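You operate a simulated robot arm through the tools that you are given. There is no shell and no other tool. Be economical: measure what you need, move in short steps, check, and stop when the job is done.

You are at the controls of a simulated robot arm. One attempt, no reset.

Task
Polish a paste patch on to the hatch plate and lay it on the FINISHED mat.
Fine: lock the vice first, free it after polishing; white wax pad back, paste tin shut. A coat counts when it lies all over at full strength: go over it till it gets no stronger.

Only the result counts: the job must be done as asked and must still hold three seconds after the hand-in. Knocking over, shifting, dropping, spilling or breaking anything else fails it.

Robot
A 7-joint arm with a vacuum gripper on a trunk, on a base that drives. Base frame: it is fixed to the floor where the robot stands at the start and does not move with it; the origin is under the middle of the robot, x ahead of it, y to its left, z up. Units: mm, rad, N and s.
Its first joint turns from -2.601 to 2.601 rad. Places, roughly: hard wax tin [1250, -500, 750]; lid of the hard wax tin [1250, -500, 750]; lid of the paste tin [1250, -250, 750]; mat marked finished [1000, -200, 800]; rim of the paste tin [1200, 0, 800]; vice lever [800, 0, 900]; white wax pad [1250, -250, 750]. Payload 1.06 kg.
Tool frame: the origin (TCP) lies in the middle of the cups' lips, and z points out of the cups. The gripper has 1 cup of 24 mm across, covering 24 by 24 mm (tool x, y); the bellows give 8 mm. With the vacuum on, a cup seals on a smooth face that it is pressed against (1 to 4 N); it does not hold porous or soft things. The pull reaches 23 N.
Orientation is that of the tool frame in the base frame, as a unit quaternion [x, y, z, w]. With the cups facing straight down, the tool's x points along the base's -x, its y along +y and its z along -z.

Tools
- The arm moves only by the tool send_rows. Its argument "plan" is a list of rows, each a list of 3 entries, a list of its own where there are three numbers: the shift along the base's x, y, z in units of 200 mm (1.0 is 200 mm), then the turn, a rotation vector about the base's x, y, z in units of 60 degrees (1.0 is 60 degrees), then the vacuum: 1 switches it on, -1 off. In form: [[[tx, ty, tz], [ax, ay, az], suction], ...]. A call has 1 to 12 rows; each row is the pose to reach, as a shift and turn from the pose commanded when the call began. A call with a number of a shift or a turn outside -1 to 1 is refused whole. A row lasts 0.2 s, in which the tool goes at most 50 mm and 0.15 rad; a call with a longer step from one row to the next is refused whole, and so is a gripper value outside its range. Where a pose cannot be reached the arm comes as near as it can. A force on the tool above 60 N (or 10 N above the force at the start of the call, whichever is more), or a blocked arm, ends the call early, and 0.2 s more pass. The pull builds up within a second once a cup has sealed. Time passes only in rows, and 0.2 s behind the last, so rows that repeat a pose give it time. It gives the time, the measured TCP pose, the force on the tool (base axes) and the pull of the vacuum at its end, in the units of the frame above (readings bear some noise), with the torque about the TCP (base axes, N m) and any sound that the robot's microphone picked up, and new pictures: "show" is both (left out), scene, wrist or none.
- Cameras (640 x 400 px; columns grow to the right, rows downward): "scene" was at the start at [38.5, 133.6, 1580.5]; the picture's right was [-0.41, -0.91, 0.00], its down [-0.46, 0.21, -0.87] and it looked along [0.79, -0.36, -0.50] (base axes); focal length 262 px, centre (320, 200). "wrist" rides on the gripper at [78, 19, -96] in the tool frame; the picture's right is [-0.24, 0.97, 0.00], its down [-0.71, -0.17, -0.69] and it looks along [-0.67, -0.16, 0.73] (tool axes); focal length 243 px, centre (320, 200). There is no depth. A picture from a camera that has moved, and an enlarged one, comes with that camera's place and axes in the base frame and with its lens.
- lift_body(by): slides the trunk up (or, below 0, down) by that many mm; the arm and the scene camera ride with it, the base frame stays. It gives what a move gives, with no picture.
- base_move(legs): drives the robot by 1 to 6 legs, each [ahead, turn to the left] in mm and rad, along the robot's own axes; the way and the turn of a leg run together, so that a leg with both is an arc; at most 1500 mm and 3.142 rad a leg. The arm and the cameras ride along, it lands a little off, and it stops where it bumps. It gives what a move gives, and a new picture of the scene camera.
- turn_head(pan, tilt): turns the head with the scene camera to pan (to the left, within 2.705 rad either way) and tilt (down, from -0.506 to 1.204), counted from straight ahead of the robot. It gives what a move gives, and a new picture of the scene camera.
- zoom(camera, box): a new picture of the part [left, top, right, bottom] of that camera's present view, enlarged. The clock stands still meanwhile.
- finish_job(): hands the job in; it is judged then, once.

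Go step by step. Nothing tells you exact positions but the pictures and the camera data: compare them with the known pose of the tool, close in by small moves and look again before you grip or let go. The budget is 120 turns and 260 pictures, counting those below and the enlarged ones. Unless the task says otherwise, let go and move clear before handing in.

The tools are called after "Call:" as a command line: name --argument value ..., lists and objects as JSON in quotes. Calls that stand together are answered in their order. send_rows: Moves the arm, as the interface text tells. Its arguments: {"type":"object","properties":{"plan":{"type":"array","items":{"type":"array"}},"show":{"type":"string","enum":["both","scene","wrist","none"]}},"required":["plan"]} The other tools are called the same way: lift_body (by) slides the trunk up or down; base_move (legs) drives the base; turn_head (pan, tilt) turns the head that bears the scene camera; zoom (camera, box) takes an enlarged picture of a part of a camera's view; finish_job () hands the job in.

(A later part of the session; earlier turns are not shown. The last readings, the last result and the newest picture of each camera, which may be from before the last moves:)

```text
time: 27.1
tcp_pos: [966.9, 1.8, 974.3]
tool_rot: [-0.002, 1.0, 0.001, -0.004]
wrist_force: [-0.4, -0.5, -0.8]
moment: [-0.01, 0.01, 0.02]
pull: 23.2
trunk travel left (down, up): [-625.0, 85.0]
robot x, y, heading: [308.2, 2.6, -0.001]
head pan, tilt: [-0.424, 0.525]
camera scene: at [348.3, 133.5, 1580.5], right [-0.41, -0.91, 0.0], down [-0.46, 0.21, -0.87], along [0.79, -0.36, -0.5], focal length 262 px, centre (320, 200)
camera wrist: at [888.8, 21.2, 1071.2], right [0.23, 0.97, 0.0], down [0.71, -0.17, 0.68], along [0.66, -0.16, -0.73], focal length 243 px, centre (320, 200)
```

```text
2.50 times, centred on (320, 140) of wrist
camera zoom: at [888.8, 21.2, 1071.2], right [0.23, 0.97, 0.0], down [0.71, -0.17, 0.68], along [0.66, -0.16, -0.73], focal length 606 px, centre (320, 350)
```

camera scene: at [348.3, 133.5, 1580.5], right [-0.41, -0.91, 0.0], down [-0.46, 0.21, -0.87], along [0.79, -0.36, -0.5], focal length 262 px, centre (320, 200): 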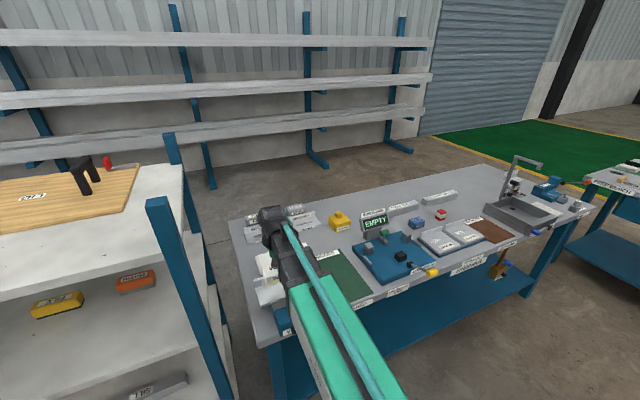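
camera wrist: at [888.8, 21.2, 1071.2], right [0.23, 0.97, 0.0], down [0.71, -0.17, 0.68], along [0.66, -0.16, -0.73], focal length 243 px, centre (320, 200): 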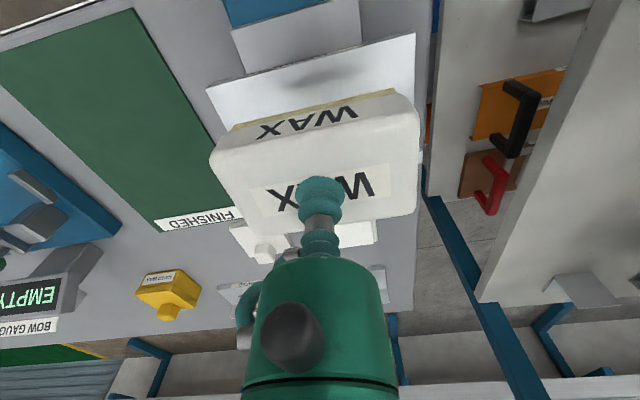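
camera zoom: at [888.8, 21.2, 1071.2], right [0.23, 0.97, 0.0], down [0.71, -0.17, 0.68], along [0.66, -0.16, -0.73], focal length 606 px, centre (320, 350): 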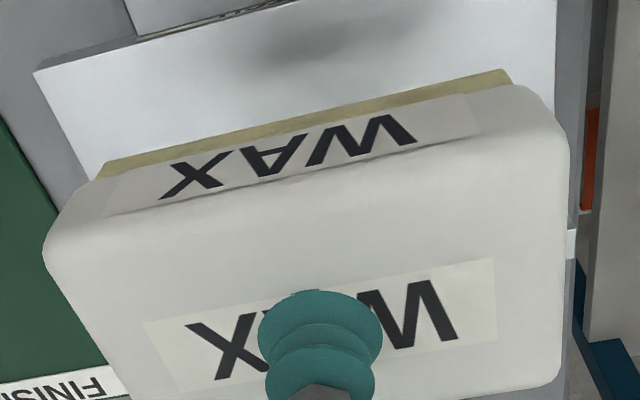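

The pad's felt turned yellowish, so it's loaded. Now lower onto the hatch plate (tray x 933–1006, y −82..78), feeling for contact.

Call:
send_rows --plan '[[[-0.02, 0, -0.15], [0, 0, 0], 1], [[-0.02, 0, -0.3], [0, 0, 0], 1], [[-0.02, 0, -0.34], [0, 0, 0], 1], [[-0.02, 0, -0.36], [0, 0, 0], 1], [[-0.02, 0, -0.36], [0, 0, 0], 1]]' --show "none"

```text
time: 28.3
tcp_pos: [961.2, 1.2, 902.4]
tool_rot: [-0.002, 1.0, 0.001, 0.0]
wrist_force: [8.7, 2.7, 39.9]
moment: [-0.01, 0.2, -0.03]
pull: 23.1
trunk travel left (down, up): [-625.0, 85.0]
robot x, y, heading: [309.9, -1.1, -0.004]
head pan, tilt: [-0.424, 0.525]
```

In contact at ~40 N; ease to ~20 N and rub along y.

Call:
send_rows --plan '[[[0, 0, 0.015], [0, 0, 0], 1], [[0, 0.075, 0.015], [0, 0, 0], 1], [[0, 0.15, 0.015], [0, 0, 0], 1], [[0, 0.2, 0.015], [0, 0, 0], 1], [[0, 0.1, 0.015], [0, 0, 0], 1], [[0, 0, 0.015], [0, 0, 0], 1], [[0, -0.1, 0.015], [0, 0, 0], 1], [[0, -0.2, 0.015], [0, 0, 0], 1], [[0, -0.23, 0.015], [0, 0, 0], 1], [[0, -0.23, 0.015], [0, 0, 0], 1]]' --show "both"

Call:
zoom --camera "wrist" --box '[200, 40, 500, 240]'

Call:
zoom --camera "scene" --box '[226, 240, 322, 320]'

```text
time: 30.5
tcp_pos: [963.4, -46.7, 902.6]
tool_rot: [-0.001, 1.0, 0.0, -0.003]
wrist_force: [-0.3, 2.5, 5.6]
moment: [-0.01, 0.05, 0.0]
pull: 22.7
trunk travel left (down, up): [-625.0, 85.0]
robot x, y, heading: [310.4, 0.5, -0.002]
head pan, tilt: [-0.424, 0.525]
camera scene: at [347.6, 133.8, 1580.4], right [-0.41, -0.91, 0.0], down [-0.46, 0.21, -0.87], along [0.79, -0.36, -0.5], focal length 262 px, centre (320, 200)
camera wrist: at [885.6, -27.8, 1000.6], right [0.23, 0.97, 0.0], down [0.71, -0.17, 0.68], along [0.66, -0.16, -0.73], focal length 243 px, centre (320, 200)
```

scene: 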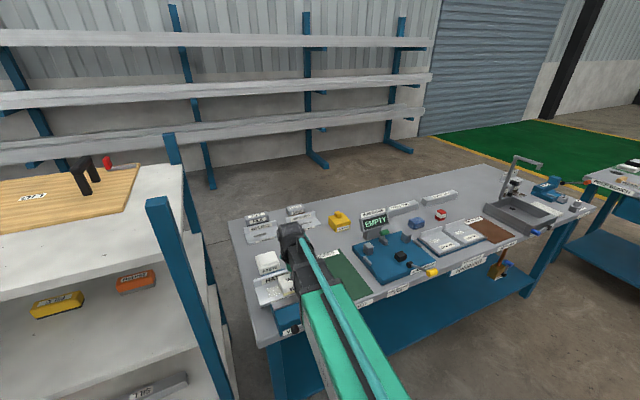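
wrist: 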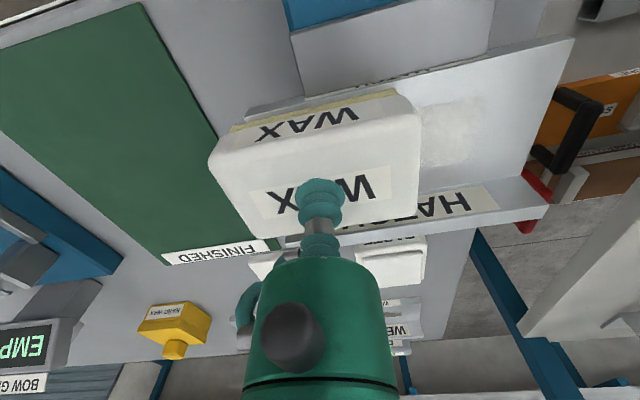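

```text
2.00 times, centred on (350, 140) of wrist
camera zoom: at [885.6, -27.8, 1000.6], right [0.23, 0.97, 0.0], down [0.71, -0.17, 0.68], along [0.66, -0.16, -0.73], focal length 485 px, centre (260, 320)
```

zoom: 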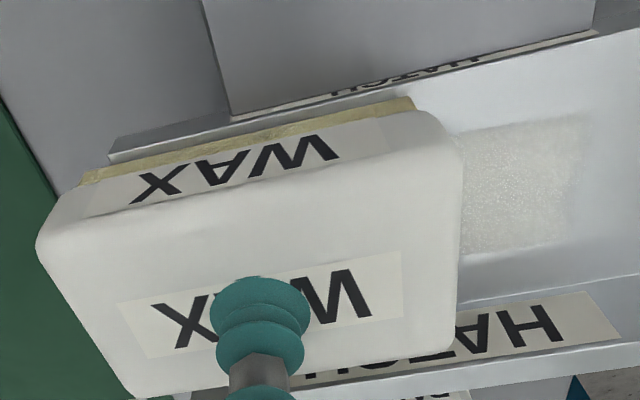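

```text
5.00 times, centred on (274, 280) of scene
camera zoom: at [347.6, 133.8, 1580.4], right [-0.41, -0.91, 0.0], down [-0.46, 0.21, -0.87], along [0.79, -0.36, -0.5], focal length 1311 px, centre (550, -200)
```

zoom: 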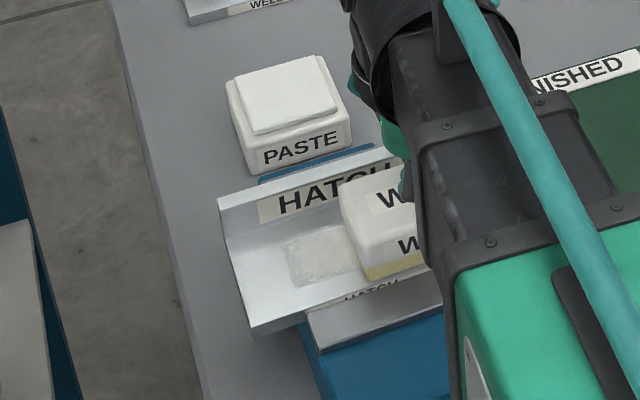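

A paste patch (≈x 952–996, y −52..49) is appearing. I'll centre on x≈968 with a bit more pressure and go on rubbing.

Call:
send_rows --plan '[[[0.025, 0.1, -0.008], [0, 0, 0], 1], [[0.025, 0.2, -0.008], [0, 0, 0], 1], [[0.025, 0.3, -0.008], [0, 0, 0], 1], [[0.025, 0.4, -0.008], [0, 0, 0], 1], [[0.025, 0.45, -0.008], [0, 0, 0], 1], [[0.025, 0.35, -0.008], [0, 0, 0], 1], [[0.025, 0.25, -0.008], [0, 0, 0], 1], [[0.025, 0.15, -0.008], [0, 0, 0], 1], [[0.025, 0.05, -0.008], [0, 0, 0], 1], [[0.025, -0.02, -0.008], [0, 0, 0], 1], [[0.025, -0.02, -0.008], [0, 0, 0], 1]]' --show "none"

Call:
send_rows --plan '[[[-0.02, 0.1, 0], [0, 0, 0], 1], [[-0.02, 0.2, 0], [0, 0, 0], 1], [[-0.02, 0.3, 0], [0, 0, 0], 1], [[-0.02, 0.4, 0], [0, 0, 0], 1], [[-0.02, 0.45, 0], [0, 0, 0], 1], [[0, 0.4, 0], [0, 0, 0], 1], [[0, 0.3, 0], [0, 0, 0], 1], [[0, 0.2, 0], [0, 0, 0], 1], [[0, 0.1, 0], [0, 0, 0], 1], [[0, 0, 0], [0, 0, 0], 1], [[0, 0, 0], [0, 0, 0], 1]]' --show "none"

Call:
zoom --camera "wrist" --box '[200, 40, 500, 240]'

Call:
zoom --camera "scene" --box '[226, 240, 322, 320]'

```text
time: 32.9
tcp_pos: [967.9, -47.8, 903.7]
tool_rot: [-0.001, 1.0, 0.0, -0.002]
wrist_force: [-0.2, 4.4, 14.1]
moment: [-0.01, 0.04, -0.02]
pull: 22.5
trunk travel left (down, up): [-625.0, 85.0]
robot x, y, heading: [310.8, 3.5, 0.002]
head pan, tilt: [-0.424, 0.525]
```

```text
time: 35.3
tcp_pos: [965.2, -48.3, 902.2]
tool_rot: [-0.002, 1.0, 0.001, 0.0]
wrist_force: [3.4, 12.3, 43.1]
moment: [-0.19, 0.13, -0.03]
pull: 22.8
trunk travel left (down, up): [-625.0, 85.0]
robot x, y, heading: [309.9, -1.1, 0.004]
head pan, tilt: [-0.424, 0.525]
```

```text
2.00 times, centred on (350, 140) of wrist
camera zoom: at [887.4, -29.8, 999.1], right [0.23, 0.97, 0.0], down [0.71, -0.17, 0.68], along [0.67, -0.16, -0.73], focal length 485 px, centre (260, 320)
```

zoom: 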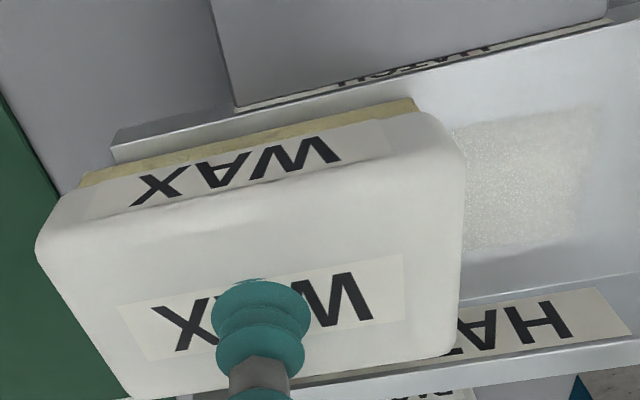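

```text
5.00 times, centred on (274, 280) of scene
camera zoom: at [344.3, 135.3, 1580.8], right [-0.41, -0.91, 0.0], down [-0.45, 0.2, -0.87], along [0.79, -0.36, -0.5], focal length 1311 px, centre (550, -200)
```

zoom: 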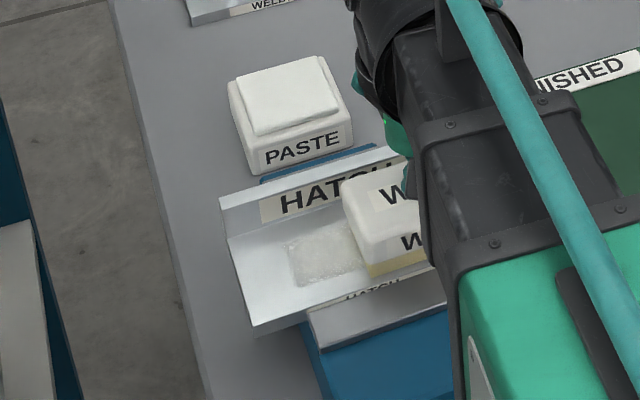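

The patch grows slowly stronger. More passes.

Call:
send_rows --plan '[[[0, 0.1, 0.005], [0, 0, 0], 1], [[0, 0.2, 0.005], [0, 0, 0], 1], [[0, 0.3, 0.005], [0, 0, 0], 1], [[0, 0.4, 0.005], [0, 0, 0], 1], [[0, 0.45, 0.005], [0, 0, 0], 1], [[0, 0.35, 0.005], [0, 0, 0], 1], [[0, 0.25, 0.005], [0, 0, 0], 1], [[0, 0.15, 0.005], [0, 0, 0], 1], [[0, 0.05, 0.005], [0, 0, 0], 1], [[0, 0, 0.005], [0, 0, 0], 1]]' --show "none"

Call:
send_rows --plan '[[[0, 0.1, 0], [0, 0, 0], 1], [[0, 0.2, 0], [0, 0, 0], 1], [[0, 0.3, 0], [0, 0, 0], 1], [[0, 0.4, 0], [0, 0, 0], 1], [[0, 0.45, 0], [0, 0, 0], 1], [[0, 0.35, 0], [0, 0, 0], 1], [[0, 0.25, 0], [0, 0, 0], 1], [[0, 0.15, 0], [0, 0, 0], 1], [[0, 0.05, 0], [0, 0, 0], 1], [[0, 0, 0], [0, 0, 0], 1]]' --show "none"

Call:
send_rows --plan '[[[0, 0.1, 0], [0, 0, 0], 1], [[0, 0.2, 0], [0, 0, 0], 1], [[0, 0.3, 0], [0, 0, 0], 1], [[0, 0.4, 0], [0, 0, 0], 1], [[0, 0.45, 0], [0, 0, 0], 1], [[0, 0.35, 0], [0, 0, 0], 1], [[0, 0.25, 0], [0, 0, 0], 1], [[0, 0.15, 0], [0, 0, 0], 1], [[0, 0.05, 0], [0, 0, 0], 1], [[0, 0, 0], [0, 0, 0], 1]]' --show "none"

Call:
zoom --camera "wrist" --box '[200, 40, 500, 240]'

Call:
zoom --camera "scene" --box '[226, 240, 322, 320]'

```text
time: 37.5
tcp_pos: [965.8, -48.1, 903.7]
tool_rot: [-0.002, 1.0, 0.0, -0.003]
wrist_force: [-0.8, 3.2, 7.0]
moment: [-0.02, 0.0, -0.03]
pull: 23.3
trunk travel left (down, up): [-625.0, 85.0]
robot x, y, heading: [310.5, -3.4, -0.0]
head pan, tilt: [-0.424, 0.525]
```

```text
time: 39.7
tcp_pos: [967.2, -50.4, 902.7]
tool_rot: [-0.001, 1.0, 0.001, -0.002]
wrist_force: [0.0, 4.5, 15.4]
moment: [-0.04, 0.03, -0.02]
pull: 23.0
trunk travel left (down, up): [-625.0, 85.0]
robot x, y, heading: [312.4, 2.6, -0.0]
head pan, tilt: [-0.424, 0.525]
```

```text
time: 41.9
tcp_pos: [966.3, -50.4, 902.6]
tool_rot: [-0.002, 1.0, 0.001, -0.002]
wrist_force: [-0.3, 5.6, 20.5]
moment: [-0.1, 0.04, -0.02]
pull: 22.9
trunk travel left (down, up): [-625.0, 85.0]
robot x, y, heading: [310.0, 1.4, 0.004]
head pan, tilt: [-0.424, 0.525]
```

```text
2.00 times, centred on (350, 140) of wrist
camera zoom: at [889.9, -32.2, 999.9], right [0.23, 0.97, 0.0], down [0.71, -0.17, 0.68], along [0.66, -0.16, -0.73], focal length 485 px, centre (260, 320)
```

zoom: 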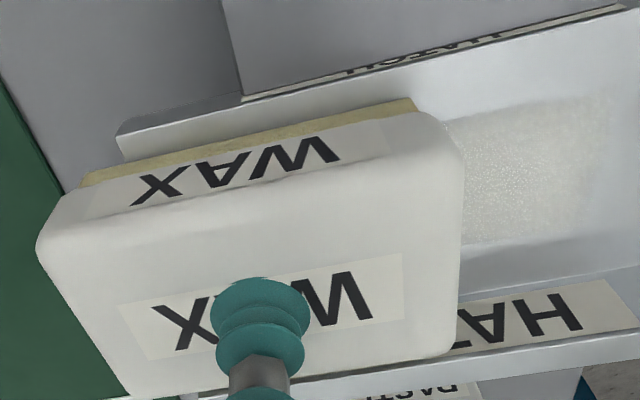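

```text
5.00 times, centred on (274, 280) of scene
camera zoom: at [346.3, 134.6, 1580.4], right [-0.41, -0.91, 0.0], down [-0.46, 0.21, -0.87], along [0.79, -0.36, -0.5], focal length 1311 px, centre (550, -200)
```

zoom: 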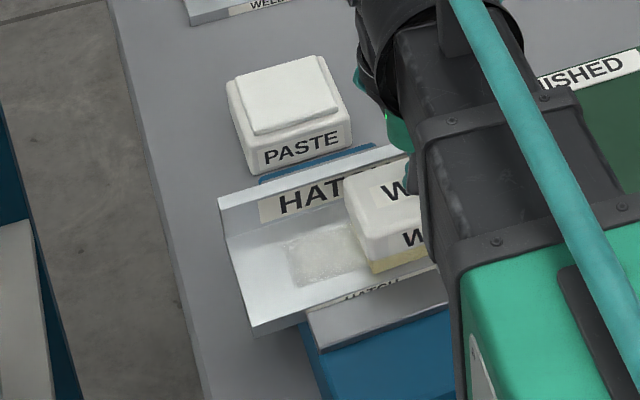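

I lift and step right to view the whole patch.

Call:
send_rows --plan '[[[0, 0, 0.1], [0, 0, 0], 1], [[0, 0, 0.3], [0, 0, 0], 1], [[0, -0.2, 0.4], [0, 0, 0], 1], [[0, -0.4, 0.45], [0, 0, 0], 1], [[0, -0.6, 0.45], [0, 0, 0], 1], [[0, -0.8, 0.45], [0, 0, 0], 1], [[0, -0.8, 0.45], [0, 0, 0], 1]]' --show "none"

Call:
zoom --camera "scene" --box '[242, 250, 322, 310]'

Call:
zoom --camera "wrist" --box '[350, 0, 600, 180]'

```text
time: 43.5
tcp_pos: [965.7, -210.1, 992.3]
tool_rot: [-0.002, 1.0, 0.001, -0.003]
wrist_force: [0.0, 0.0, -1.3]
moment: [0.0, -0.05, -0.01]
pull: 23.3
trunk travel left (down, up): [-625.0, 85.0]
robot x, y, heading: [310.1, 1.6, 0.002]
head pan, tilt: [-0.424, 0.525]
```

```text
6.67 times, centred on (282, 280) of scene
camera zoom: at [348.2, 133.6, 1580.5], right [-0.41, -0.91, 0.0], down [-0.46, 0.21, -0.87], along [0.79, -0.36, -0.5], focal length 1748 px, centre (573, -333)
```

zoom: 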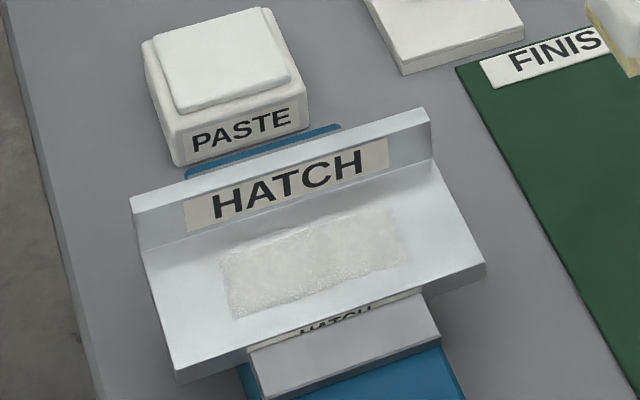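

```text
2.22 times, centred on (475, 90) of wrist
camera zoom: at [889.2, -191.9, 1088.7], right [0.23, 0.97, 0.0], down [0.71, -0.17, 0.68], along [0.66, -0.16, -0.73], focal length 539 px, centre (-24, 444)
```

zoom: 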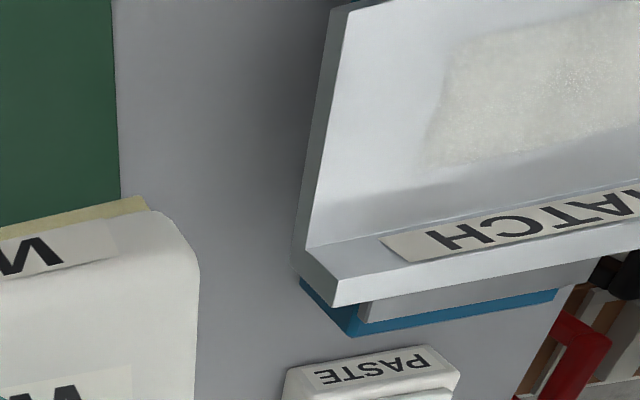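

The right end is denser than the left; I go back and work over the left and centre with checked pressure.

Call:
send_rows --plan '[[[0, 0.2, 0], [0, 0, 0], 1], [[0, 0.4, 0], [0, 0, 0], 1], [[0, 0.6, 0], [0, 0, 0], 1], [[0, 0.8, 0], [0, 0, 0], 1], [[0, 1, 0], [0, 0, 0], 1], [[0, 1, -0.2], [0, 0, 0], 1], [[0, 1, -0.4], [0, 0, 0], 1], [[0, 1, -0.435], [0, 0, 0], 1], [[0, 1, -0.45], [0, 0, 0], 1], [[0, 1, -0.45], [0, 0, 0], 1]]' --show "none"

Call:
send_rows --plan '[[[0, 0.1, -0.0], [0, 0, 0], 1], [[0, 0.2, -0.005], [0, 0, 0], 1], [[0, 0.27, -0.005], [0, 0, 0], 1], [[0, 0.17, -0.005], [0, 0, 0], 1], [[0, 0.07, -0.005], [0, 0, 0], 1], [[0, 0.0, -0.005], [0, 0, 0], 1], [[0, 0.1, -0.005], [0, 0, 0], 1], [[0, 0.2, -0.005], [0, 0, 0], 1], [[0, 0.27, -0.005], [0, 0, 0], 1], [[0, 0.27, -0.005], [0, 0, 0], 1]]' --show "none"

```text
time: 45.7
tcp_pos: [969.2, -9.4, 903.7]
tool_rot: [-0.002, 1.0, 0.001, -0.002]
wrist_force: [9.4, -1.9, 26.9]
moment: [-0.01, 0.13, 0.02]
pull: 22.8
trunk travel left (down, up): [-625.0, 85.0]
robot x, y, heading: [311.7, -2.9, -0.005]
head pan, tilt: [-0.424, 0.525]
```

```text
time: 47.9
tcp_pos: [967.5, 44.5, 902.6]
tool_rot: [-0.002, 1.0, 0.003, -0.002]
wrist_force: [-1.6, -1.6, 15.7]
moment: [-0.01, 0.02, 0.05]
pull: 22.4
trunk travel left (down, up): [-625.0, 85.0]
robot x, y, heading: [310.8, -0.2, 0.003]
head pan, tilt: [-0.424, 0.525]
```

Pressure is fine; more passes over the left half and centre with small x variations.

Call:
send_rows --plan '[[[0, -0.1, -0.008], [0, 0, 0], 1], [[0, -0.2, -0.008], [0, 0, 0], 1], [[0.015, -0.3, -0.008], [0, 0, 0], 1], [[0.015, -0.2, -0.008], [0, 0, 0], 1], [[0.015, -0.1, -0.008], [0, 0, 0], 1], [[0.015, 0, -0.008], [0, 0, 0], 1], [[-0.03, -0.0, -0.008], [0, 0, 0], 1], [[-0.03, -0.1, -0.008], [0, 0, 0], 1], [[-0.03, -0.2, -0.008], [0, 0, 0], 1], [[-0.03, -0.3, -0.008], [0, 0, 0], 1], [[-0.03, -0.2, -0.008], [0, 0, 0], 1], [[-0.03, -0.1, -0.008], [0, 0, 0], 1]]' --show "none"

Call:
send_rows --plan '[[[0.02, 0.1, 0], [0, 0, 0], 1], [[0.02, 0, 0], [0, 0, 0], 1], [[0.02, -0.1, 0], [0, 0, 0], 1], [[0.02, -0.2, 0], [0, 0, 0], 1], [[0.02, -0.3, 0], [0, 0, 0], 1], [[0.02, -0.35, 0], [0, 0, 0], 1], [[0.02, -0.25, 0], [0, 0, 0], 1], [[0.02, -0.15, 0], [0, 0, 0], 1], [[0.02, -0.05, 0], [0, 0, 0], 1], [[0.02, 0.05, 0], [0, 0, 0], 1], [[0.02, 0.1, 0], [0, 0, 0], 1]]' --show "none"

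Call:
send_rows --plan '[[[0, -0.1, 0], [0, 0, 0], 1], [[0, -0.2, 0], [0, 0, 0], 1], [[0, -0.3, 0], [0, 0, 0], 1], [[0, -0.4, 0], [0, 0, 0], 1], [[0, -0.45, 0], [0, 0, 0], 1], [[0, -0.45, 0.1], [0, 0, 0], 1], [[0, -0.45, 0.3], [0, 0, 0], 1], [[0, -0.65, 0.4], [0, 0, 0], 1], [[0, -0.85, 0.45], [0, 0, 0], 1], [[0, -1, 0.45], [0, 0, 0], 1], [[0, -1, 0.45], [0, 0, 0], 1]]' --show "none"

Call:
zoom --camera "scene" --box '[242, 250, 322, 310]'

Call:
zoom --camera "wrist" --box '[350, 0, 600, 180]'

```text
time: 50.5
tcp_pos: [959.5, 24.7, 901.6]
tool_rot: [-0.002, 1.0, 0.002, 0.0]
wrist_force: [1.0, -16.4, 56.2]
moment: [0.28, 0.15, 0.07]
pull: 22.6
trunk travel left (down, up): [-625.0, 85.0]
robot x, y, heading: [313.8, 0.9, -0.002]
head pan, tilt: [-0.424, 0.525]
```

```text
time: 52.9
tcp_pos: [964.2, 42.9, 902.8]
tool_rot: [-0.001, 1.0, 0.002, -0.001]
wrist_force: [-0.6, -13.1, 41.8]
moment: [0.24, -0.01, 0.0]
pull: 22.6
trunk travel left (down, up): [-625.0, 85.0]
robot x, y, heading: [310.6, -2.5, -0.002]
head pan, tilt: [-0.424, 0.525]
```

```text
time: 54.0
tcp_pos: [963.6, -40.3, 902.2]
tool_rot: [-0.003, 1.0, 0.002, 0.0]
wrist_force: [-3.8, 3.5, 39.1]
moment: [-0.2, -0.02, -0.2]
pull: 22.8
trunk travel left (down, up): [-625.0, 85.0]
robot x, y, heading: [310.2, 1.3, 0.001]
head pan, tilt: [-0.424, 0.525]
stopped in row 5: the force on the tool passed its limit at 60 N (the readings are from after the stop); the commanded pose is now the measured one
```

```text
6.67 times, centred on (282, 280) of scene
camera zoom: at [343.7, 134.0, 1580.3], right [-0.41, -0.91, 0.0], down [-0.45, 0.21, -0.87], along [0.79, -0.36, -0.5], focal length 1748 px, centre (573, -333)
```

zoom: 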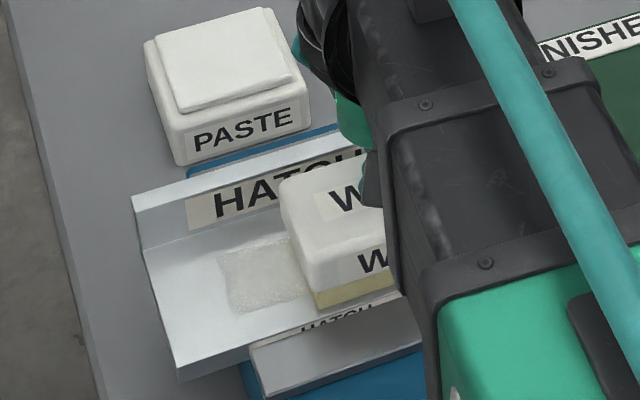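

```text
2.22 times, centred on (475, 90) of wrist
camera zoom: at [886.0, -21.3, 999.2], right [0.23, 0.97, 0.0], down [0.71, -0.17, 0.69], along [0.67, -0.16, -0.73], focal length 539 px, centre (-24, 444)
```

zoom: 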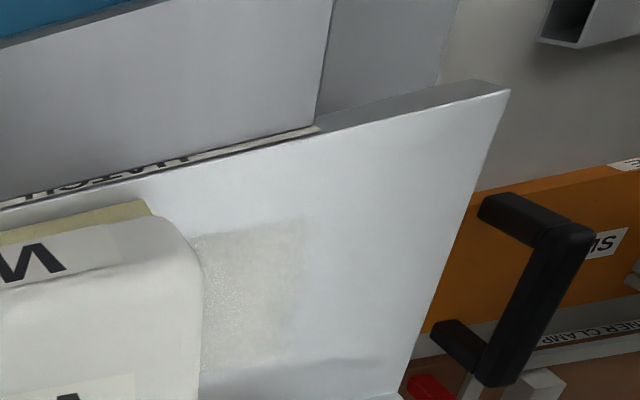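

Force got a bit high; I lift off and look at the full patch.

Call:
send_rows --plan '[[[0, 0, 0.1], [0, 0, 0], 1], [[0, 0, 0.3], [0, 0, 0], 1], [[0, -0.2, 0.4], [0, 0, 0], 1], [[0, -0.4, 0.45], [0, 0, 0], 1], [[0, -0.6, 0.45], [0, 0, 0], 1], [[0, -0.85, 0.45], [0, 0, 0], 1], [[0, -0.85, 0.45], [0, 0, 0], 1]]' --show "none"

Call:
zoom --camera "scene" --box '[250, 265, 306, 300]'

Call:
zoom --camera "wrist" --box '[440, 0, 640, 125]'

```text
time: 55.6
tcp_pos: [963.3, -210.2, 992.0]
tool_rot: [-0.003, 1.0, 0.002, -0.002]
wrist_force: [-0.2, -0.6, -1.2]
moment: [0.03, 0.03, 0.0]
pull: 22.9
trunk travel left (down, up): [-625.0, 85.0]
robot x, y, heading: [311.5, 1.1, 0.001]
head pan, tilt: [-0.424, 0.525]
```

```text
11.43 times, centred on (278, 282) of scene
camera zoom: at [348.1, 133.6, 1580.5], right [-0.41, -0.91, 0.0], down [-0.46, 0.21, -0.87], along [0.79, -0.36, -0.5], focal length 2996 px, centre (800, -743)
```

zoom: 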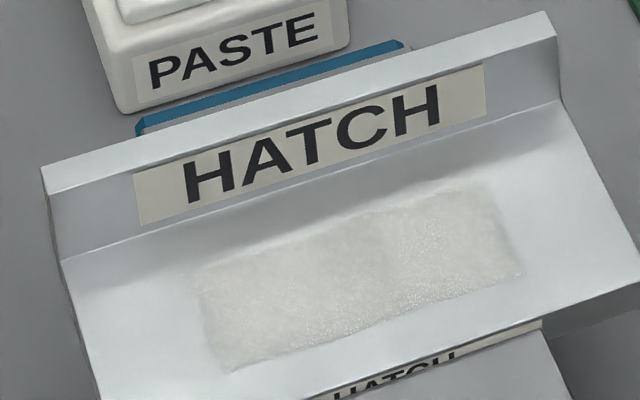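

```text
3.20 times, centred on (540, 62) of wrist
camera zoom: at [887.1, -192.1, 1088.6], right [0.23, 0.97, 0.0], down [0.71, -0.17, 0.68], along [0.66, -0.16, -0.73], focal length 776 px, centre (-384, 640)
```

zoom: 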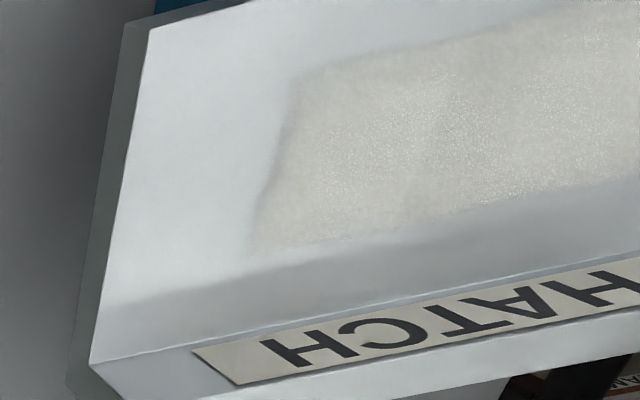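

The patch looks much fuller. One more round of passes, then compare to see whether it still gets stronger.

Call:
send_rows --plan '[[[0.02, 0.2, 0], [0, 0, 0], 1], [[0.02, 0.4, 0], [0, 0, 0], 1], [[0.02, 0.6, 0], [0, 0, 0], 1], [[0.02, 0.8, 0], [0, 0, 0], 1], [[0.02, 1, 0], [0, 0, 0], 1], [[0.02, 1, -0.2], [0, 0, 0], 1], [[0.02, 1, -0.4], [0, 0, 0], 1], [[0.02, 1, -0.435], [0, 0, 0], 1], [[0.02, 1, -0.45], [0, 0, 0], 1], [[0.02, 1, -0.45], [0, 0, 0], 1]]' --show "none"

Call:
send_rows --plan '[[[0, 0.1, 0], [0, 0, 0], 1], [[0, 0.2, 0], [0, 0, 0], 1], [[0, 0.1, 0], [0, 0, 0], 1], [[0, 0, 0], [0, 0, 0], 1], [[0, -0.1, 0], [0, 0, 0], 1], [[0, -0.2, 0], [0, 0, 0], 1], [[0, -0.1, 0], [0, 0, 0], 1], [[0, 0, 0], [0, 0, 0], 1], [[0, 0.1, 0], [0, 0, 0], 1], [[0, 0.2, 0], [0, 0, 0], 1], [[0, 0.1, 0], [0, 0, 0], 1], [[0, 0, 0], [0, 0, 0], 1]]' --show "none"

Call:
send_rows --plan '[[[0, -0.1, 0], [0, 0, 0], 1], [[0, -0.2, 0], [0, 0, 0], 1], [[0, -0.1, 0], [0, 0, 0], 1], [[0, 0, 0], [0, 0, 0], 1], [[0, 0.1, 0], [0, 0, 0], 1], [[0, 0.2, 0], [0, 0, 0], 1], [[0, 0.1, 0], [0, 0, 0], 1], [[0, 0, 0], [0, 0, 0], 1], [[0, -0.1, 0], [0, 0, 0], 1], [[0, -0.2, 0], [0, 0, 0], 1], [[0, -0.1, 0], [0, 0, 0], 1], [[0, 0, 0], [0, 0, 0], 1]]' --show "none"

Call:
send_rows --plan '[[[0, 0, 0.1], [0, 0, 0], 1], [[0, 0, 0.3], [0, 0, 0], 1], [[0, -0.2, 0.4], [0, 0, 0], 1], [[0, -0.4, 0.45], [0, 0, 0], 1], [[0, -0.6, 0.45], [0, 0, 0], 1], [[0, -0.8, 0.45], [0, 0, 0], 1], [[0, -1, 0.45], [0, 0, 0], 1], [[0, -1, 0.45], [0, 0, 0], 1]]' --show "none"

Call:
zoom --camera "scene" --box '[250, 265, 306, 300]'

Call:
zoom --camera "wrist" --box '[440, 0, 640, 125]'

```text
time: 57.8
tcp_pos: [968.3, -8.5, 902.0]
tool_rot: [-0.002, 1.0, 0.001, 0.001]
wrist_force: [10.9, 1.6, 49.0]
moment: [-0.13, 0.15, -0.02]
pull: 23.1
trunk travel left (down, up): [-625.0, 85.0]
robot x, y, heading: [311.2, 0.6, 0.003]
head pan, tilt: [-0.424, 0.525]
```

```text
time: 58.8
tcp_pos: [968.5, -7.0, 902.5]
tool_rot: [-0.002, 1.0, 0.002, 0.001]
wrist_force: [-2.2, -4.8, 37.7]
moment: [-0.04, 0.05, -0.41]
pull: 22.3
trunk travel left (down, up): [-625.0, 85.0]
robot x, y, heading: [313.8, 0.9, 0.007]
head pan, tilt: [-0.424, 0.525]
stopped in row 5: the force on the tool passed its limit at 61 N (the readings are from after the stop); the commanded pose is now the measured one
```

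```text
time: 60.6
tcp_pos: [968.3, 1.1, 903.2]
tool_rot: [-0.002, 1.0, 0.005, 0.0]
wrist_force: [-1.6, -6.5, 38.1]
moment: [0.04, -0.01, -0.34]
pull: 23.4
trunk travel left (down, up): [-625.0, 85.0]
robot x, y, heading: [309.7, 1.2, 0.013]
head pan, tilt: [-0.424, 0.525]
stopped in row 8: the force on the tool passed its limit at 61 N (the readings are from after the stop); the commanded pose is now the measured one
```

```text
time: 62.4
tcp_pos: [972.8, -197.4, 989.7]
tool_rot: [-0.003, 1.0, 0.007, -0.001]
wrist_force: [0.2, -0.2, -1.2]
moment: [0.0, 0.01, 0.0]
pull: 23.3
trunk travel left (down, up): [-625.0, 85.0]
robot x, y, heading: [309.6, -1.6, 0.013]
head pan, tilt: [-0.424, 0.525]
```

```text
11.43 times, centred on (278, 282) of scene
camera zoom: at [346.7, 133.9, 1580.5], right [-0.4, -0.92, 0.0], down [-0.46, 0.2, -0.87], along [0.79, -0.35, -0.5], focal length 2996 px, centre (800, -743)
```

zoom: 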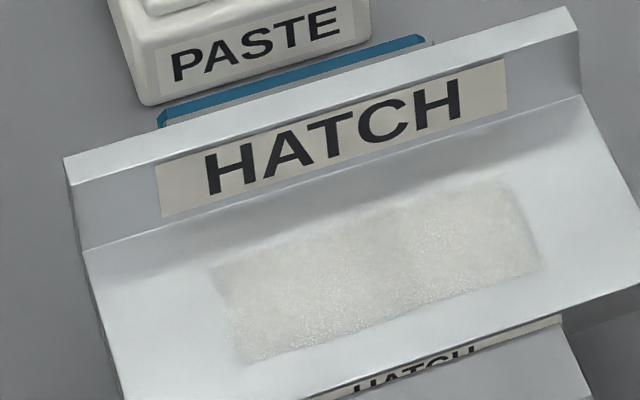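

```text
3.20 times, centred on (540, 62) of wrist
camera zoom: at [895.4, -180.6, 1087.0], right [0.23, 0.97, 0.01], down [0.71, -0.17, 0.68], along [0.67, -0.15, -0.73], focal length 776 px, centre (-384, 640)
```

zoom: 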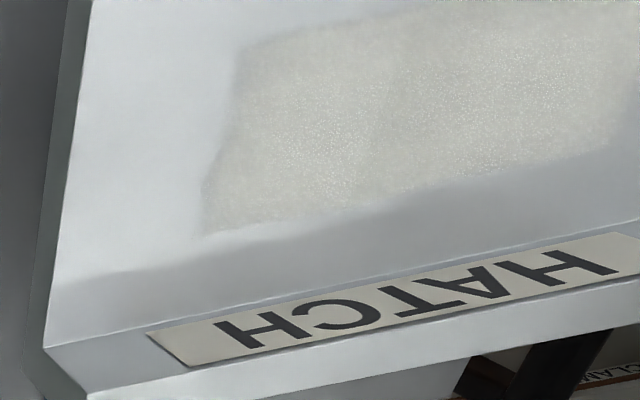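

The coat is nearly uniform. I correct the small tool tilt and do a lighter-pressure round to see whether it still changes.

Call:
send_rows --plan '[[[-0.02, 0.2, 0], [-0.013, 0, -0.004], 1], [[-0.02, 0.4, 0], [-0.013, 0, -0.004], 1], [[-0.02, 0.6, 0], [-0.013, 0, -0.004], 1], [[-0.02, 0.8, 0], [-0.013, 0, -0.004], 1], [[-0.02, 1, 0], [-0.013, 0, -0.004], 1], [[-0.02, 1, -0.2], [-0.013, 0, -0.004], 1], [[-0.02, 1, -0.4], [-0.013, 0, -0.004], 1], [[-0.02, 1, -0.42], [-0.013, 0, -0.004], 1], [[-0.02, 1, -0.425], [-0.013, 0, -0.004], 1], [[-0.02, 1, -0.425], [-0.013, 0, -0.004], 1]]' --show "none"

Call:
send_rows --plan '[[[0, 0.1, 0], [0, 0, 0], 1], [[0, 0.2, 0], [0, 0, 0], 1], [[0, 0.1, 0], [0, 0, 0], 1], [[0, 0, 0], [0, 0, 0], 1], [[0, -0.1, 0], [0, 0, 0], 1], [[0, -0.2, 0], [0, 0, 0], 1], [[0, -0.1, 0], [0, 0, 0], 1], [[0, 0, 0], [0, 0, 0], 1], [[0, 0.1, 0], [0, 0, 0], 1], [[0, 0.2, 0], [0, 0, 0], 1], [[0, 0.1, 0], [0, 0, 0], 1], [[0, 0, 0], [0, 0, 0], 1]]' --show "none"

```text
time: 64.6
tcp_pos: [966.7, 5.6, 905.6]
tool_rot: [-0.002, 1.0, -0.001, 0.0]
wrist_force: [3.8, 2.8, 15.5]
moment: [0.05, 0.01, -0.03]
pull: 23.0
trunk travel left (down, up): [-625.0, 85.0]
robot x, y, heading: [310.5, -2.0, 0.004]
head pan, tilt: [-0.424, 0.525]
```

```text
time: 67.2
tcp_pos: [967.9, 3.3, 904.5]
tool_rot: [-0.001, 1.0, 0.0, 0.0]
wrist_force: [-0.9, 1.5, 6.5]
moment: [0.03, 0.0, -0.04]
pull: 23.2
trunk travel left (down, up): [-625.0, 85.0]
robot x, y, heading: [307.4, -0.8, 0.009]
head pan, tilt: [-0.424, 0.525]
```

Call:
send_rows --plan '[[[0, 0.1, -0.005], [0, 0, 0], 1], [[0, 0.2, -0.005], [0, 0, 0], 1], [[0, 0.1, -0.005], [0, 0, 0], 1], [[0, 0, -0.005], [0, 0, 0], 1], [[0, -0.1, -0.005], [0, 0, 0], 1], [[0, -0.2, -0.005], [0, 0, 0], 1], [[0, -0.25, -0.005], [0, 0, 0], 1], [[0, -0.15, -0.005], [0, 0, 0], 1], [[0, -0.05, -0.005], [0, 0, 0], 1], [[0, 0.05, -0.005], [0, 0, 0], 1], [[0, 0.15, -0.005], [0, 0, 0], 1], [[0, 0.05, -0.005], [0, 0, 0], 1]]' --show "none"

Call:
send_rows --plan '[[[0.01, 0.1, 0], [0, 0, 0], 1], [[0.01, 0.15, 0], [0, 0, 0], 1], [[0.01, 0.05, 0], [0, 0, 0], 1], [[0.01, -0.05, 0], [0, 0, 0], 1], [[0.01, -0.15, 0], [0, 0, 0], 1], [[0.01, -0.25, 0], [0, 0, 0], 1], [[-0.02, -0.25, 0], [0, 0, 0], 1], [[-0.02, -0.15, 0], [0, 0, 0], 1], [[-0.02, -0.05, 0], [0, 0, 0], 1], [[-0.02, 0.05, 0], [0, 0, 0], 1], [[-0.02, 0.15, 0], [0, 0, 0], 1], [[0, 0, 0], [0, 0, 0], 1]]' --show "none"

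Call:
send_rows --plan '[[[0, 0, 0.1], [0, 0, 0], 1], [[0, 0, 0.3], [0, 0, 0], 1], [[0, -0.2, 0.4], [0, 0, 0], 1], [[0, -0.4, 0.43], [0, 0, 0], 1], [[0, -0.6, 0.43], [0, 0, 0], 1], [[0, -0.8, 0.43], [0, 0, 0], 1], [[0, -1, 0.43], [0, 0, 0], 1], [[0, -1, 0.43], [0, 0, 0], 1]]' --show "none"

Call:
zoom --camera "scene" --box '[250, 265, 306, 300]'

Call:
zoom --camera "wrist" --box '[440, 0, 640, 125]'

```text
time: 69.8
tcp_pos: [966.4, 14.7, 904.5]
tool_rot: [-0.003, 1.0, 0.0, -0.001]
wrist_force: [0.0, -0.8, 7.0]
moment: [0.06, -0.04, 0.01]
pull: 22.1
trunk travel left (down, up): [-625.0, 85.0]
robot x, y, heading: [311.8, -0.2, 0.01]
head pan, tilt: [-0.424, 0.525]
```

```text
time: 72.4
tcp_pos: [967.6, 12.9, 902.3]
tool_rot: [-0.003, 1.0, 0.0, 0.0]
wrist_force: [0.1, 5.8, 23.1]
moment: [-0.02, 0.01, 0.08]
pull: 22.9
trunk travel left (down, up): [-625.0, 85.0]
robot x, y, heading: [311.7, 1.9, 0.012]
head pan, tilt: [-0.424, 0.525]
```

```text
time: 74.2
tcp_pos: [967.8, -185.8, 990.2]
tool_rot: [-0.002, 1.0, 0.0, -0.001]
wrist_force: [0.5, 0.5, -1.5]
moment: [-0.05, -0.01, 0.01]
pull: 22.5
trunk travel left (down, up): [-625.0, 85.0]
robot x, y, heading: [310.2, 0.4, 0.005]
head pan, tilt: [-0.424, 0.525]
```

```text
11.43 times, centred on (278, 282) of scene
camera zoom: at [346.8, 134.0, 1580.5], right [-0.4, -0.92, 0.0], down [-0.46, 0.2, -0.87], along [0.79, -0.35, -0.5], focal length 2996 px, centre (800, -743)
```

zoom: 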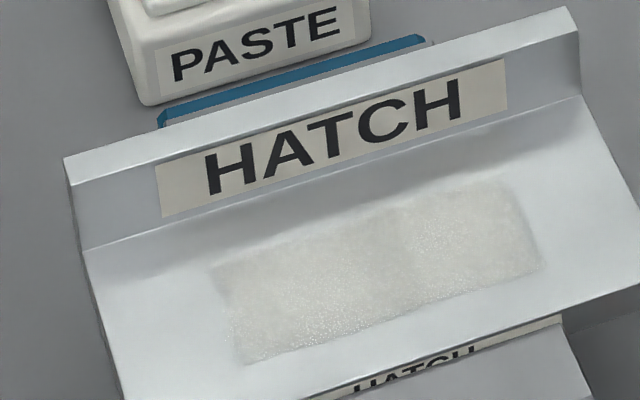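

```text
3.20 times, centred on (540, 62) of wrist
camera zoom: at [891.0, -167.0, 1087.3], right [0.23, 0.97, 0.0], down [0.71, -0.17, 0.68], along [0.66, -0.16, -0.73], focal length 776 px, centre (-384, 640)
```

zoom: 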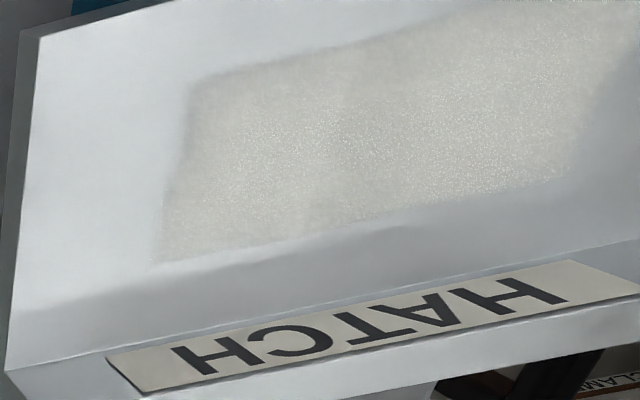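

Little change now. To be sure the pad wasn't simply running dry, I re-dip it and rub once more.

Call:
send_rows --plan '[[[0.165, 0.155, 0], [0, 0, 0], 1], [[0.33, 0.31, 0], [0, 0, 0], 1], [[0.495, 0.465, 0], [0, 0, 0], 1], [[0.66, 0.62, 0], [0, 0, 0], 1], [[0.825, 0.775, 0], [0, 0, 0], 1], [[0.99, 0.93, 0], [0, 0, 0], 1], [[0.99, 0.93, -0.2], [0, 0, 0], 1], [[0.99, 0.93, -0.4], [0, 0, 0], 1], [[0.99, 0.93, -0.52], [0, 0, 0], 1], [[0.99, 0.93, -0.52], [0, 0, 0], 1]]' --show "none"

Call:
send_rows --plan '[[[0, 0, -0.04], [0, 0, 0], 1], [[0, 0, -0.07], [0, 0, 0], 1], [[0, 0, -0.075], [0, 0, 0], 1], [[0, 0, -0.075], [0, 0, 0], 1], [[0, 0, -0.075], [0, 0, 0], 1]]' --show "none"

```text
time: 76.4
tcp_pos: [1167.1, -0.6, 886.2]
tool_rot: [-0.001, 1.0, -0.001, 0.0]
wrist_force: [0.0, 0.0, -1.3]
moment: [-0.04, 0.0, 0.01]
pull: 23.0
trunk travel left (down, up): [-625.0, 85.0]
robot x, y, heading: [313.6, 0.6, 0.008]
head pan, tilt: [-0.424, 0.525]
```

```text
time: 77.6
tcp_pos: [1166.2, -0.9, 871.3]
tool_rot: [-0.001, 1.0, -0.001, 0.0]
wrist_force: [8.2, -3.1, 24.4]
moment: [0.06, 0.1, -0.01]
pull: 22.9
trunk travel left (down, up): [-625.0, 85.0]
robot x, y, heading: [310.1, -3.2, 0.008]
head pan, tilt: [-0.424, 0.525]
```

Dipped. Back over the plate and down with moderate pressure.

Call:
send_rows --plan '[[[0, 0, 0.1], [0, 0, 0], 1], [[0, 0, 0.3], [0, 0, 0], 1], [[0, 0, 0.5], [0, 0, 0], 1], [[-0.2, 0, 0.52], [0, 0, 0], 1], [[-0.4, 0, 0.52], [0, 0, 0], 1], [[-0.6, 0, 0.52], [0, 0, 0], 1], [[-0.8, 0, 0.52], [0, 0, 0], 1], [[-0.995, 0, 0.52], [0, 0, 0], 1], [[-0.995, 0, 0.37], [0, 0, 0], 1], [[-0.995, 0, 0.2], [0, 0, 0], 1], [[-0.995, 0, 0.16], [0, 0, 0], 1], [[-0.995, 0, 0.16], [0, 0, 0], 1]]' --show "none"

Call:
send_rows --plan '[[[0, 0.1, 0], [0, 0, 0], 1], [[0, 0.2, 0], [0, 0, 0], 1], [[0, 0.1, 0], [0, 0, 0], 1], [[0, 0, 0], [0, 0, 0], 1], [[0, -0.1, 0], [0, 0, 0], 1], [[0, -0.2, 0], [0, 0, 0], 1], [[0, -0.1, 0], [0, 0, 0], 1], [[0, 0, 0], [0, 0, 0], 1], [[0, 0.1, 0], [0, 0, 0], 1], [[0, 0.2, 0], [0, 0, 0], 1], [[0, 0.1, 0], [0, 0, 0], 1], [[0, 0, 0], [0, 0, 0], 1]]' --show "none"

Call:
send_rows --plan '[[[0, -0.1, 0], [0, 0, 0], 1], [[0, -0.2, 0], [0, 0, 0], 1], [[0.01, -0.25, 0], [0, 0, 0], 1], [[0.01, -0.15, 0], [0, 0, 0], 1], [[0.01, -0.05, 0], [0, 0, 0], 1], [[0.01, 0.05, 0], [0, 0, 0], 1], [[0.01, 0.15, 0], [0, 0, 0], 1], [[0.01, 0.2, 0], [0, 0, 0], 1], [[0.01, 0.1, 0], [0, 0, 0], 1], [[0.01, 0, 0], [0, 0, 0], 1], [[0.01, -0.1, 0], [0, 0, 0], 1], [[0.01, -0.2, 0], [0, 0, 0], 1]]' --show "none"

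Call:
send_rows --plan '[[[0, 0, 0.1], [0, 0, 0], 1], [[0, 0, 0.3], [0, 0, 0], 1], [[0, -0.2, 0.4], [0, 0, 0], 1], [[0, -0.4, 0.43], [0, 0, 0], 1], [[0, -0.6, 0.43], [0, 0, 0], 1], [[0, -0.8, 0.43], [0, 0, 0], 1], [[0, -0.8, 0.43], [0, 0, 0], 1]]' --show "none"

Call:
zoom --camera "scene" --box '[250, 265, 306, 300]'

Call:
zoom --camera "wrist" --box '[440, 0, 640, 125]'

```text
time: 80.2
tcp_pos: [965.4, -0.0, 903.4]
tool_rot: [-0.002, 1.0, -0.002, 0.001]
wrist_force: [3.6, 2.4, 26.8]
moment: [0.03, 0.07, 0.0]
pull: 22.8
trunk travel left (down, up): [-625.0, 85.0]
robot x, y, heading: [311.5, -0.9, 0.012]
head pan, tilt: [-0.424, 0.525]
```

```text
time: 82.8
tcp_pos: [966.5, -1.2, 902.3]
tool_rot: [-0.003, 1.0, -0.001, -0.001]
wrist_force: [-0.5, 3.3, 10.9]
moment: [-0.02, -0.01, 0.0]
pull: 23.4
trunk travel left (down, up): [-625.0, 85.0]
robot x, y, heading: [306.6, 1.9, 0.012]
head pan, tilt: [-0.424, 0.525]
```

```text
time: 85.4
tcp_pos: [968.3, -40.1, 902.4]
tool_rot: [-0.002, 1.0, -0.001, 0.0]
wrist_force: [0.4, 8.3, 30.2]
moment: [-0.08, 0.04, -0.06]
pull: 23.0
trunk travel left (down, up): [-625.0, 85.0]
robot x, y, heading: [308.1, 1.0, 0.013]
head pan, tilt: [-0.424, 0.525]
```

```text
time: 87.0
tcp_pos: [967.4, -200.8, 987.7]
tool_rot: [-0.002, 1.0, 0.0, -0.001]
wrist_force: [0.2, -0.7, -1.2]
moment: [0.01, 0.02, 0.01]
pull: 22.6
trunk travel left (down, up): [-625.0, 85.0]
robot x, y, heading: [307.2, -3.5, 0.007]
head pan, tilt: [-0.424, 0.525]
```

```text
11.43 times, centred on (278, 282) of scene
camera zoom: at [346.7, 134.0, 1580.5], right [-0.4, -0.92, 0.0], down [-0.46, 0.2, -0.87], along [0.79, -0.35, -0.5], focal length 2996 px, centre (800, -743)
```

zoom: 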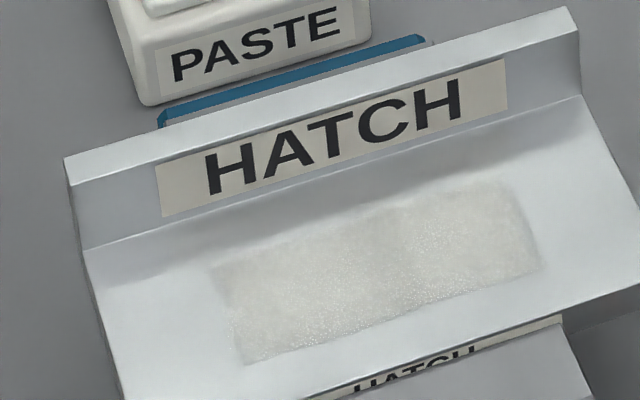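

```text
3.20 times, centred on (540, 62) of wrist
camera zoom: at [889.3, -181.6, 1084.7], right [0.23, 0.97, 0.0], down [0.71, -0.17, 0.68], along [0.66, -0.16, -0.73], focal length 776 px, centre (-384, 640)
```

zoom: 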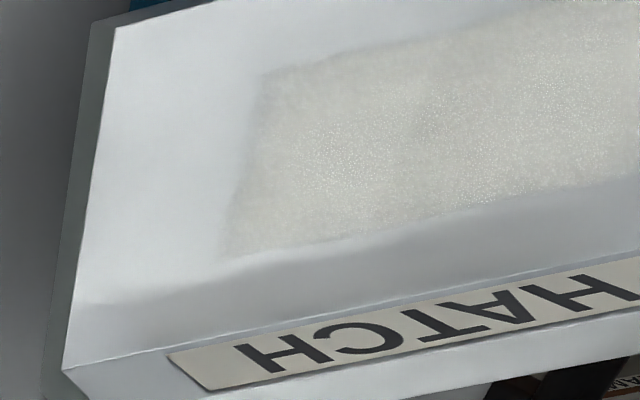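

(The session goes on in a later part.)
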